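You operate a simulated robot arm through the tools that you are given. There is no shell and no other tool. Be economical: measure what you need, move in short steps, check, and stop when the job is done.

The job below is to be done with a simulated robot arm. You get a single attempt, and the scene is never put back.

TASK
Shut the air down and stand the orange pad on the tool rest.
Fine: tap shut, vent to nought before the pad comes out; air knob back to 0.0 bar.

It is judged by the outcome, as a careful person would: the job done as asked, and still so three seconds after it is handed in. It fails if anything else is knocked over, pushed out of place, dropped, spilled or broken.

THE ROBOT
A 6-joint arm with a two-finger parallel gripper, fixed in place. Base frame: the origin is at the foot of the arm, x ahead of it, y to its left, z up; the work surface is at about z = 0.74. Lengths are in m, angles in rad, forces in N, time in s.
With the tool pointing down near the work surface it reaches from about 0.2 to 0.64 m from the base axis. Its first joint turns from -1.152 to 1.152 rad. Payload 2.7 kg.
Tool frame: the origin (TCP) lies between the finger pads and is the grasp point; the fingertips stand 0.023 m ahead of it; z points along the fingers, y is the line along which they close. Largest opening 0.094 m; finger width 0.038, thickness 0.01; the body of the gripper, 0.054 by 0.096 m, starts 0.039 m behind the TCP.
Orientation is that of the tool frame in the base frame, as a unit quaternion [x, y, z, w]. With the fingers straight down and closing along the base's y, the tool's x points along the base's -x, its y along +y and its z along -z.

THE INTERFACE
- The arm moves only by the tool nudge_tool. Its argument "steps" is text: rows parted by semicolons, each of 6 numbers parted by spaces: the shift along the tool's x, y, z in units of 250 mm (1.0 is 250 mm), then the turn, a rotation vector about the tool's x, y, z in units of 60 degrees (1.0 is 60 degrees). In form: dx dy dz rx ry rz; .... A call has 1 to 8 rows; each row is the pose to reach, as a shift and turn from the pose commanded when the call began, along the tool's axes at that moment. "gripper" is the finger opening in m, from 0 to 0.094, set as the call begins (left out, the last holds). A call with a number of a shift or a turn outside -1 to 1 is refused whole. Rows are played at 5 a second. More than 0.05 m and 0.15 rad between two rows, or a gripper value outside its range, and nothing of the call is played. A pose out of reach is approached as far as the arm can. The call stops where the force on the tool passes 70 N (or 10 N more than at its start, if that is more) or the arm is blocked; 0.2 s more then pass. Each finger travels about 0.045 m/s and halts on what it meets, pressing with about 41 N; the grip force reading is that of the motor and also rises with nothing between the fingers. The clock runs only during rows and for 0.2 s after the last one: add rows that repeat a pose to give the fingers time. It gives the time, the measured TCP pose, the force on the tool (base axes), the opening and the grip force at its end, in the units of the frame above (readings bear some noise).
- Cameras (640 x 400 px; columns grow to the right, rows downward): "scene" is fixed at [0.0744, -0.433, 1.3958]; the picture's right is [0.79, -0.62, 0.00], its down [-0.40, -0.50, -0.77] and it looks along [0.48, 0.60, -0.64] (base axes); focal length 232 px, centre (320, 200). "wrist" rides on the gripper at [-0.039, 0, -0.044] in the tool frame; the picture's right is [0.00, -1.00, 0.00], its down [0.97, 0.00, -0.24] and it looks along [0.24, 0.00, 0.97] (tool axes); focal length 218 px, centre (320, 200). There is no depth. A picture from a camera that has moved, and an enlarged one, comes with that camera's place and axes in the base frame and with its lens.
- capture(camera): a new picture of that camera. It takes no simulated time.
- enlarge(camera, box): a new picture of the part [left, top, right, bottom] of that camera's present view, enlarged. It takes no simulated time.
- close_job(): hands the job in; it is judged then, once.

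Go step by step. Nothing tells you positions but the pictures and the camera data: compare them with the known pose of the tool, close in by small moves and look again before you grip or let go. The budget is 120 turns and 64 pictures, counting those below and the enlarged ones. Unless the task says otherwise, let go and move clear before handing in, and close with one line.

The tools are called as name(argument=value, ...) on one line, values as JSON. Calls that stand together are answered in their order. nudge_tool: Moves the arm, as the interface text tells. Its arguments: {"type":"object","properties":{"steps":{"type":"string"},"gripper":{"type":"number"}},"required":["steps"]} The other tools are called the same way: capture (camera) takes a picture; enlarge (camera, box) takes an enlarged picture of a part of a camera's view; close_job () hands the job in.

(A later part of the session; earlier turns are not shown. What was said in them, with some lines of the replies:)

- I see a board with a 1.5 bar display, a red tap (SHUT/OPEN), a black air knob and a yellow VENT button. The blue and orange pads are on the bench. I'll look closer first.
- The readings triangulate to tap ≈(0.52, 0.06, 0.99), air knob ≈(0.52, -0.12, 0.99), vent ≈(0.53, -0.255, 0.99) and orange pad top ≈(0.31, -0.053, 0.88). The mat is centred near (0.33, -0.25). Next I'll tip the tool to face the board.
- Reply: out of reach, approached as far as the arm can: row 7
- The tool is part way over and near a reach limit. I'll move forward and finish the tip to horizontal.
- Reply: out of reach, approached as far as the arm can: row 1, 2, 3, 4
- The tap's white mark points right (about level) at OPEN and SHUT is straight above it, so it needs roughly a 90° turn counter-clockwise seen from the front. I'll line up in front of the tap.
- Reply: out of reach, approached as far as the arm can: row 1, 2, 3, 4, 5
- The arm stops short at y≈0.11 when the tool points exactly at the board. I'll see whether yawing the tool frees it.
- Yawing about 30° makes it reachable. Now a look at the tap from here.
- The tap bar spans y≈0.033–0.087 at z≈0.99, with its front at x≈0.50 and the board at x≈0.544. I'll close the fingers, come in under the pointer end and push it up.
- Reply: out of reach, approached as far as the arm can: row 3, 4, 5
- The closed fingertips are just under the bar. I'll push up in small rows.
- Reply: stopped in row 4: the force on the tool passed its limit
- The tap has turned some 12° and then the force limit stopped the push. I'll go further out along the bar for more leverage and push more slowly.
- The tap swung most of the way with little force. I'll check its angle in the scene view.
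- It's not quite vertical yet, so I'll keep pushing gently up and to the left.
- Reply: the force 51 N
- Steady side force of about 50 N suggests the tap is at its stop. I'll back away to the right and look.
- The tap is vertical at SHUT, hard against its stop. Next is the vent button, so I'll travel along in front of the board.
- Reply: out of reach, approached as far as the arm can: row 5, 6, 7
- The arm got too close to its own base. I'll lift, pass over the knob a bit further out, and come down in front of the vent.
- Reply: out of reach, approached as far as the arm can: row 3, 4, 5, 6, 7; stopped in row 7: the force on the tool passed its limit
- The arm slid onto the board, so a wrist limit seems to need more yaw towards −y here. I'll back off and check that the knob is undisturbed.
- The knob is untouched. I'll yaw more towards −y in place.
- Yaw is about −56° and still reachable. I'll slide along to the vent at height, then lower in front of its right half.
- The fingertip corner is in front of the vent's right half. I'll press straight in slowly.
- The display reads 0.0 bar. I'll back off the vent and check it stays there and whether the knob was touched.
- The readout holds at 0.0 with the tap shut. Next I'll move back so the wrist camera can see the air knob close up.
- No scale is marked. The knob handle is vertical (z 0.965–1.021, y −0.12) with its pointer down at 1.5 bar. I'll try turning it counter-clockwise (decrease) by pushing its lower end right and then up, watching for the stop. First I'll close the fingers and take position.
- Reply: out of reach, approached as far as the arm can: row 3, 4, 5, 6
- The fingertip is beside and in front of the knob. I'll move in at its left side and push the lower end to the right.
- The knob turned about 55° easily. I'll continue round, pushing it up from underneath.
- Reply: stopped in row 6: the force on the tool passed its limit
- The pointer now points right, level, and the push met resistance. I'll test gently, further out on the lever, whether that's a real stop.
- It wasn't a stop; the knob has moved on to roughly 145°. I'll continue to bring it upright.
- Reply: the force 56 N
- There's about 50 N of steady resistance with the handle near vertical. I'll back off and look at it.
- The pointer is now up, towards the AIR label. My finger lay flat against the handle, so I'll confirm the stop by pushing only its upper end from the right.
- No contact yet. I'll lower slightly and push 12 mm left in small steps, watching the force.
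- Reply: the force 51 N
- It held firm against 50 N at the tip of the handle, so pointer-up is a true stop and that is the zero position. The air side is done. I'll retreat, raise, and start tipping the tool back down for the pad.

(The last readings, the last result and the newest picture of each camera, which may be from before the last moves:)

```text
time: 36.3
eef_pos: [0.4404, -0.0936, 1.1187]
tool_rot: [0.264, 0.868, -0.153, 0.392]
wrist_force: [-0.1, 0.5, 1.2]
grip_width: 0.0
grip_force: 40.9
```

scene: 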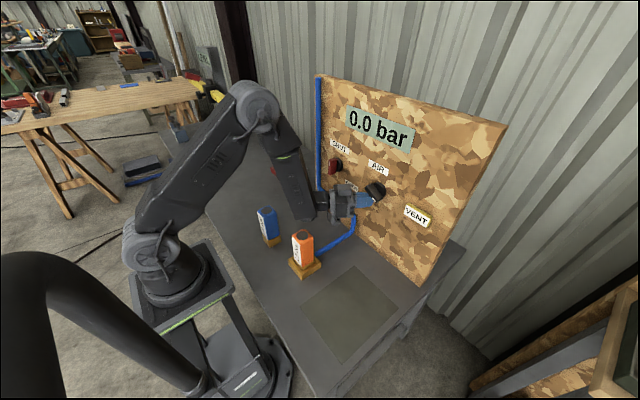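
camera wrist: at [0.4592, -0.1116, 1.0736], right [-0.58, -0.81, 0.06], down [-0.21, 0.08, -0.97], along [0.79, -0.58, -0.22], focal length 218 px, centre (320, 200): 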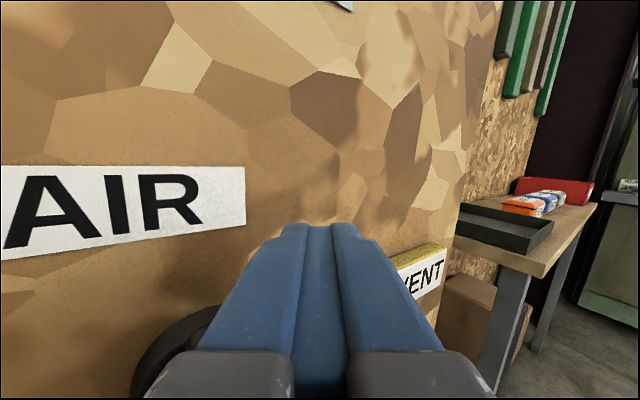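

nudge_tool(steps="0 0 0 0 0.14 0; 0 0 0 0 0.28 0; 0 0 0 0 0.42 0; 0 0 0 0 0.56 0; 0 0 0 0 0.70 0; 0 0 0 0 0.83 0; 0 0 0 0 0.83 0", gripper=0.094)

```text
time: 37.9
eef_pos: [0.4402, -0.0918, 1.1164]
tool_rot: [0.305, 0.952, -0.026, -0.012]
wrist_force: [-0.5, -0.2, -0.5]
grip_width: 0.0943
grip_force: 0.1
```

nudge_tool(steps="0.09 -0.02 0.03 0 0 -0.12; 0.18 -0.05 0.06 0 0 -0.24; 0.27 -0.07 0.09 0 0 -0.36; 0.36 -0.1 0.12 0 0 -0.48; 0.44 -0.12 0.155 0 0 -0.592; 0.44 -0.12 0.155 0 0 -0.592")

capture(camera="wrist")

```text
time: 39.3
eef_pos: [0.3304, -0.0538, 1.0775]
tool_rot: [-0.001, 1.0, -0.023, -0.019]
wrist_force: [-0.3, -0.4, 0.1]
grip_width: 0.0939
grip_force: 0.0
```

```text
19 pictures are left
camera wrist: at [0.3711, -0.0534, 1.1206], right [0.0, -1.0, 0.05], down [-0.96, 0.01, 0.28], along [-0.28, -0.05, -0.96], focal length 218 px, centre (320, 200)
```

wrist: 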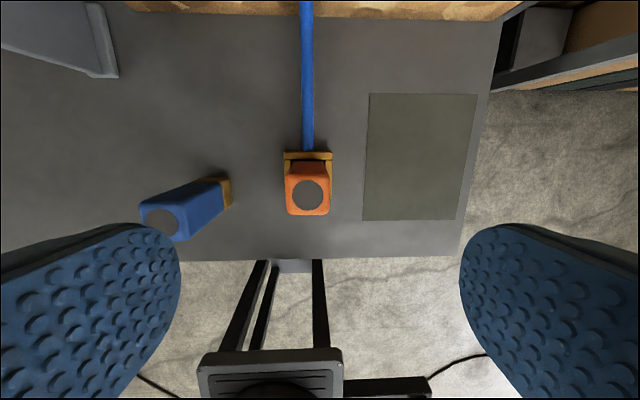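

I'm over the bench with the pad below at ≈(0.308, −0.051) and the mat to its right. A closer look at the dock, the pad label and the mat before descending.

enlarge(camera="scene", box=[240, 190, 340, 290])

enlarge(camera="scene", box=[260, 130, 340, 220])

enlarge(camera="wrist", box=[120, 70, 500, 270])

```text
4.00 times, centred on (290, 240) of scene
camera zoom: at [0.0744, -0.433, 1.3958], right [0.79, -0.62, 0.0], down [-0.4, -0.5, -0.77], along [0.48, 0.6, -0.64], focal length 928 px, centre (440, 40)
```

zoom: 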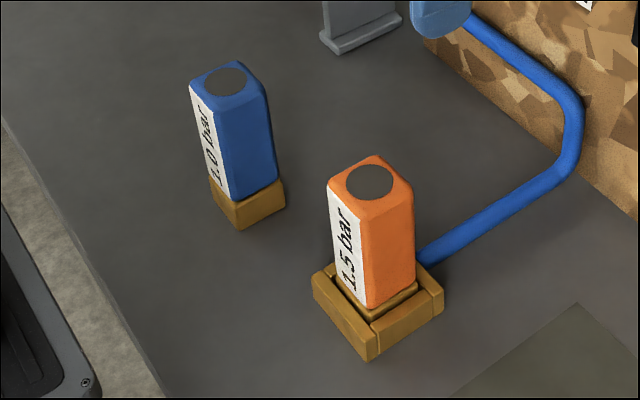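

```text
4.44 times, centred on (300, 175) of scene
camera zoom: at [0.0744, -0.433, 1.3958], right [0.79, -0.62, 0.0], down [-0.4, -0.5, -0.77], along [0.48, 0.6, -0.64], focal length 1031 px, centre (409, 311)
```

zoom: 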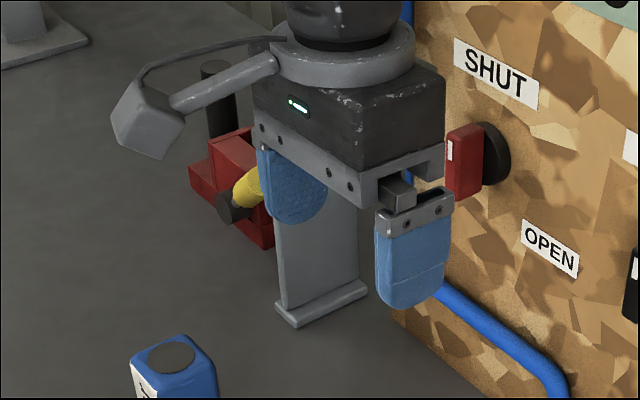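

```text
1.68 times, centred on (310, 170) of wrist
camera zoom: at [0.3711, -0.0534, 1.1206], right [0.0, -1.0, 0.05], down [-0.96, 0.01, 0.28], along [-0.28, -0.05, -0.96], focal length 368 px, centre (337, 250)
```

zoom: 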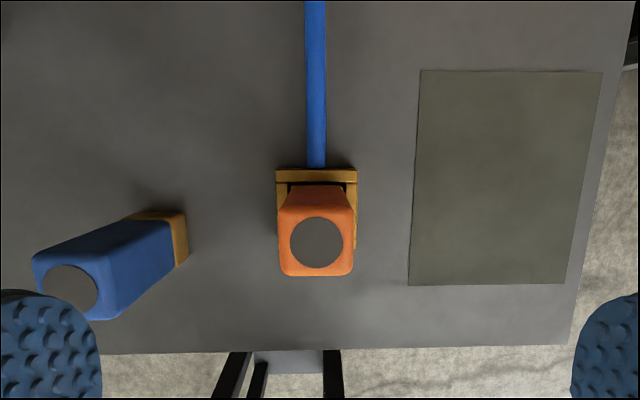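

The mat must be the tool rest, and the pad sits in a wooden frame so it must come straight up. I'll level the tool and go down to just above the pad.

nudge_tool(steps="0.02 0.01 0.12 -0.044 -0.036 0; 0.035 0.02 0.25 -0.044 -0.036 0; 0.05 0.028 0.4 -0.044 -0.036 0; 0.071 0.034 0.593 -0.044 -0.036 0; 0.071 0.034 0.593 -0.044 -0.036 0")

capture(camera="wrist")

enlarge(camera="scene", box=[230, 160, 390, 300])

```text
time: 40.5
eef_pos: [0.3052, -0.0527, 0.9321]
tool_rot: [0.0, 1.0, 0.0, 0.0]
wrist_force: [-0.1, 0.6, 0.7]
grip_width: 0.0942
grip_force: 0.0
```

```text
15 pictures are left
camera wrist: at [0.3438, -0.0532, 0.976], right [0.0, -1.0, 0.0], down [-0.97, 0.0, 0.24], along [-0.24, 0.0, -0.97], focal length 218 px, centre (320, 200)
```

wrist: 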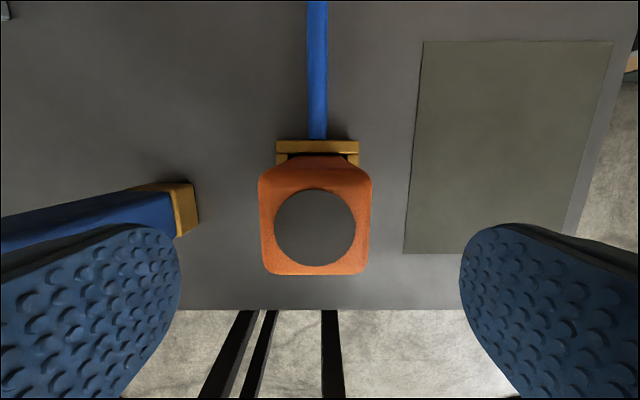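

```text
2.86 times, centred on (310, 230) of scene
camera zoom: at [0.0744, -0.433, 1.3958], right [0.79, -0.62, 0.0], down [-0.4, -0.5, -0.77], along [0.48, 0.6, -0.64], focal length 663 px, centre (349, 114)
```

zoom: 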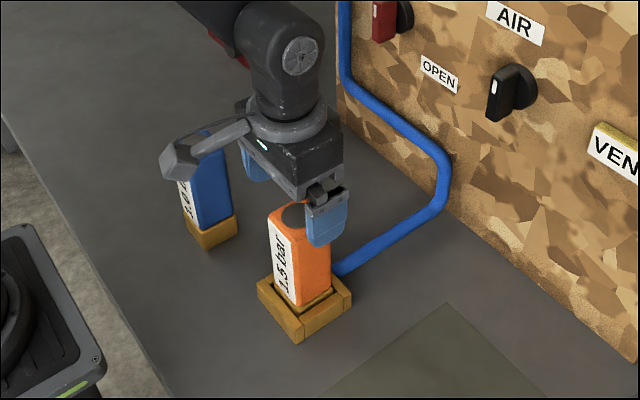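

I'm centred over the pad (x 0.307, y −0.051). Descending to TCP z≈0.857 keeps the palm clear of its top.

nudge_tool(steps="-0.003 0.004 0.1 0 0 0; -0.005 0.006 0.2 0 0 0; -0.005 0.006 0.3 0 0 0; -0.005 0.006 0.3 0 0 0")

capture(camera="wrist")

```text
time: 41.5
eef_pos: [0.3109, -0.0515, 0.8569]
tool_rot: [0.0, 1.0, 0.0, 0.0]
wrist_force: [-0.7, 0.9, -0.2]
grip_width: 0.0941
grip_force: 0.1
```

```text
13 pictures are left
camera wrist: at [0.349, -0.0529, 0.9017], right [0.0, -1.0, 0.0], down [-0.97, 0.0, 0.24], along [-0.24, 0.0, -0.97], focal length 218 px, centre (320, 200)
```

wrist: 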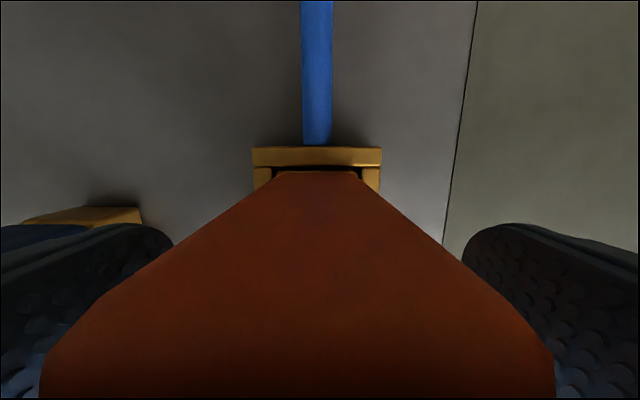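

The fingers straddle the pad symmetrically. Closing now.

nudge_tool(steps="0 0 0 0 0 0; 0 0 0 0 0 0; 0 0 0 0 0 0; 0 0 0 0 0 0", gripper=0.03)

```text
time: 42.5
eef_pos: [0.3094, -0.0517, 0.8572]
tool_rot: [0.0, 1.0, 0.0, 0.001]
wrist_force: [-0.1, -0.4, 1.8]
grip_width: 0.0497
grip_force: 40.9
```

The pad is gripped at 0.05 m width. Lifting slowly, straight up.

nudge_tool(steps="0 0 -0.02 0 0 0; 0 0 -0.05 0 0 0; 0 0 -0.1 0 0 0; 0 0 -0.18 0 0 0; 0 0 -0.28 0 0 0; 0 0 -0.38 0 0 0; 0 0 -0.38 0 0 0")

capture(camera="scene")

```text
time: 44.1
eef_pos: [0.3139, -0.0527, 0.9513]
tool_rot: [-0.001, 1.0, 0.0, 0.0]
wrist_force: [-0.1, 0.8, -2.9]
grip_width: 0.0499
grip_force: 41.1
```

```text
12 pictures are left
```

scene: 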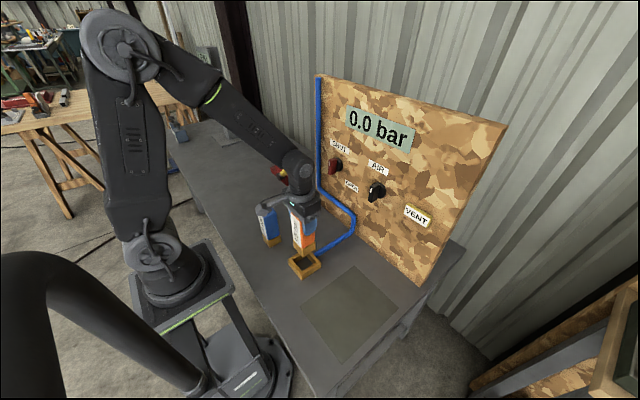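

The pad is clear of the frame, and the knob, tap and 0.0 bar readout look right. Moving over the mat centre ≈(0.33, −0.245).

nudge_tool(steps="-0.01 -0.1 0 0 0 0; -0.02 -0.25 0 0 0 0; -0.035 -0.4 0 0 0 0; -0.05 -0.55 0 0 0 0; -0.06 -0.69 0 0 0 0; -0.07 -0.77 0 0 0 0; -0.07 -0.77 0 0 0 0")

capture(camera="scene")

```text
time: 45.7
eef_pos: [0.3267, -0.2454, 0.9504]
tool_rot: [0.0, 1.0, 0.001, 0.0]
wrist_force: [0.4, 0.8, -2.9]
grip_width: 0.0499
grip_force: 41.0
```

```text
11 pictures are left
```

scene: 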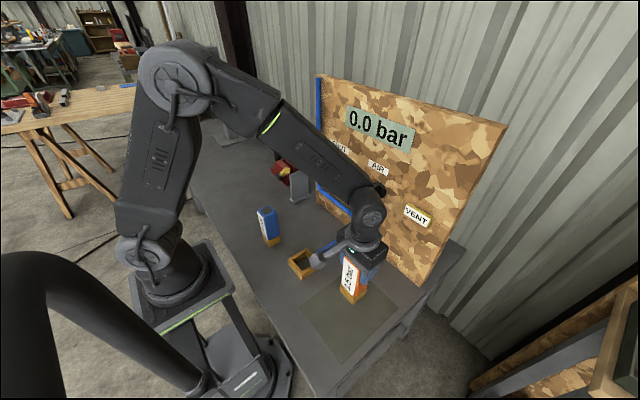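

Above the mat. Lowering fast to 0.872, then gently.

nudge_tool(steps="0 0 0.1 0 0 0; 0 0 0.2 0 0 0; 0 0 0.28 0 0 0; 0 0 0.32 0 0 0; 0 0 0.34 0 0 0; 0 0 0.355 0 0 0; 0 0 0.365 0 0 0")

```text
time: 47.3
eef_pos: [0.3267, -0.2447, 0.8622]
tool_rot: [0.0, 1.0, 0.0, -0.001]
wrist_force: [0.4, 0.6, -3.4]
grip_width: 0.0499
grip_force: 41.0
```

nudge_tool(steps="0 0 0.008 0 0 0; 0 0 0.016 0 0 0; 0 0 0.02 0 0 0")

enlarge(camera="scene", box=[300, 230, 420, 330])

```text
time: 48.1
eef_pos: [0.3264, -0.2437, 0.8582]
tool_rot: [0.0, 1.0, 0.0, 0.0]
wrist_force: [-6.5, 3.7, 16.6]
grip_width: 0.0497
grip_force: 41.0
```

```text
4.00 times, centred on (360, 280) of scene
camera zoom: at [0.0741, -0.4328, 1.3959], right [0.79, -0.62, 0.0], down [-0.4, -0.5, -0.77], along [0.48, 0.6, -0.64], focal length 928 px, centre (160, -120)
```

zoom: 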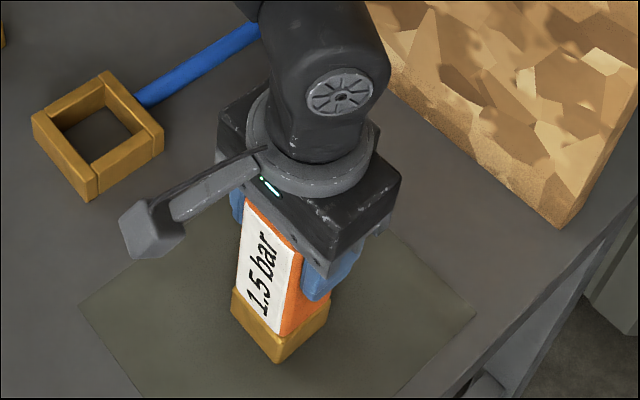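

The pad is down on the mat (about 20 N contact). I'll ease the load off and open the fingers.

nudge_tool(steps="0 0 -0.006 0 0 0; 0 0 -0.006 0 0 0; 0 0 -0.006 0 0 0; 0 0 -0.006 0 0 0; 0 0 -0.006 0 0 0", gripper=0.094)

```text
time: 49.3
eef_pos: [0.3265, -0.2444, 0.8578]
tool_rot: [-0.001, 1.0, 0.0, 0.0]
wrist_force: [0.8, -0.2, -1.6]
grip_width: 0.0944
grip_force: 0.0
```

Fingers open. Rising straight up and clear.

nudge_tool(steps="0 0 -0.05 0 0 0; 0 0 -0.15 0 0 0; 0 0 -0.3 0 0 0; 0 0 -0.45 0 0 0; 0 0 -0.6 0 0 0; 0.05 0 -0.7 0 0 0; 0.05 0 -0.7 0 0 0")

capture(camera="scene")

enlarge(camera="scene", box=[310, 90, 450, 230])

```text
time: 50.9
eef_pos: [0.3163, -0.2433, 1.0313]
tool_rot: [0.001, 1.0, 0.0, 0.001]
wrist_force: [0.1, -0.2, 0.3]
grip_width: 0.0941
grip_force: 0.0
```

```text
9 pictures are left
```

scene: 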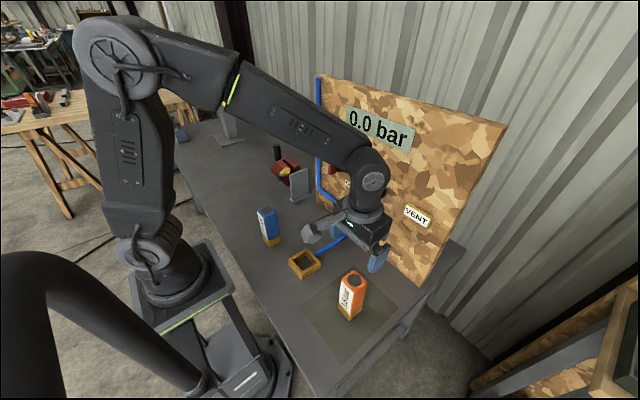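

```text
2.86 times, centred on (380, 160) of scene
camera zoom: at [0.0744, -0.433, 1.3958], right [0.79, -0.62, 0.0], down [-0.4, -0.5, -0.77], along [0.48, 0.6, -0.64], focal length 663 px, centre (149, 314)
```

zoom: 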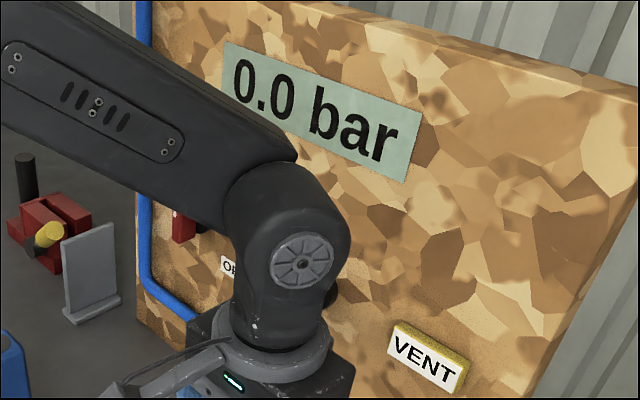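

The orange pad stands upright on the mat. The tap is shut, the air knob is at its zero stop, the readout is 0.0 bar and everything else is where it was. Handing in.

close_job()

```text
The job is handed in.
```

The air is down and the job is handed in: I shut the tap, vented the line to 0.0 bar, turned the air knob up to its stop, then stood the orange pad on the mat. I took the mat to be the tool rest because nothing on the bench is labelled. The knob has no scale, so I took that stop as 0.0 bar.
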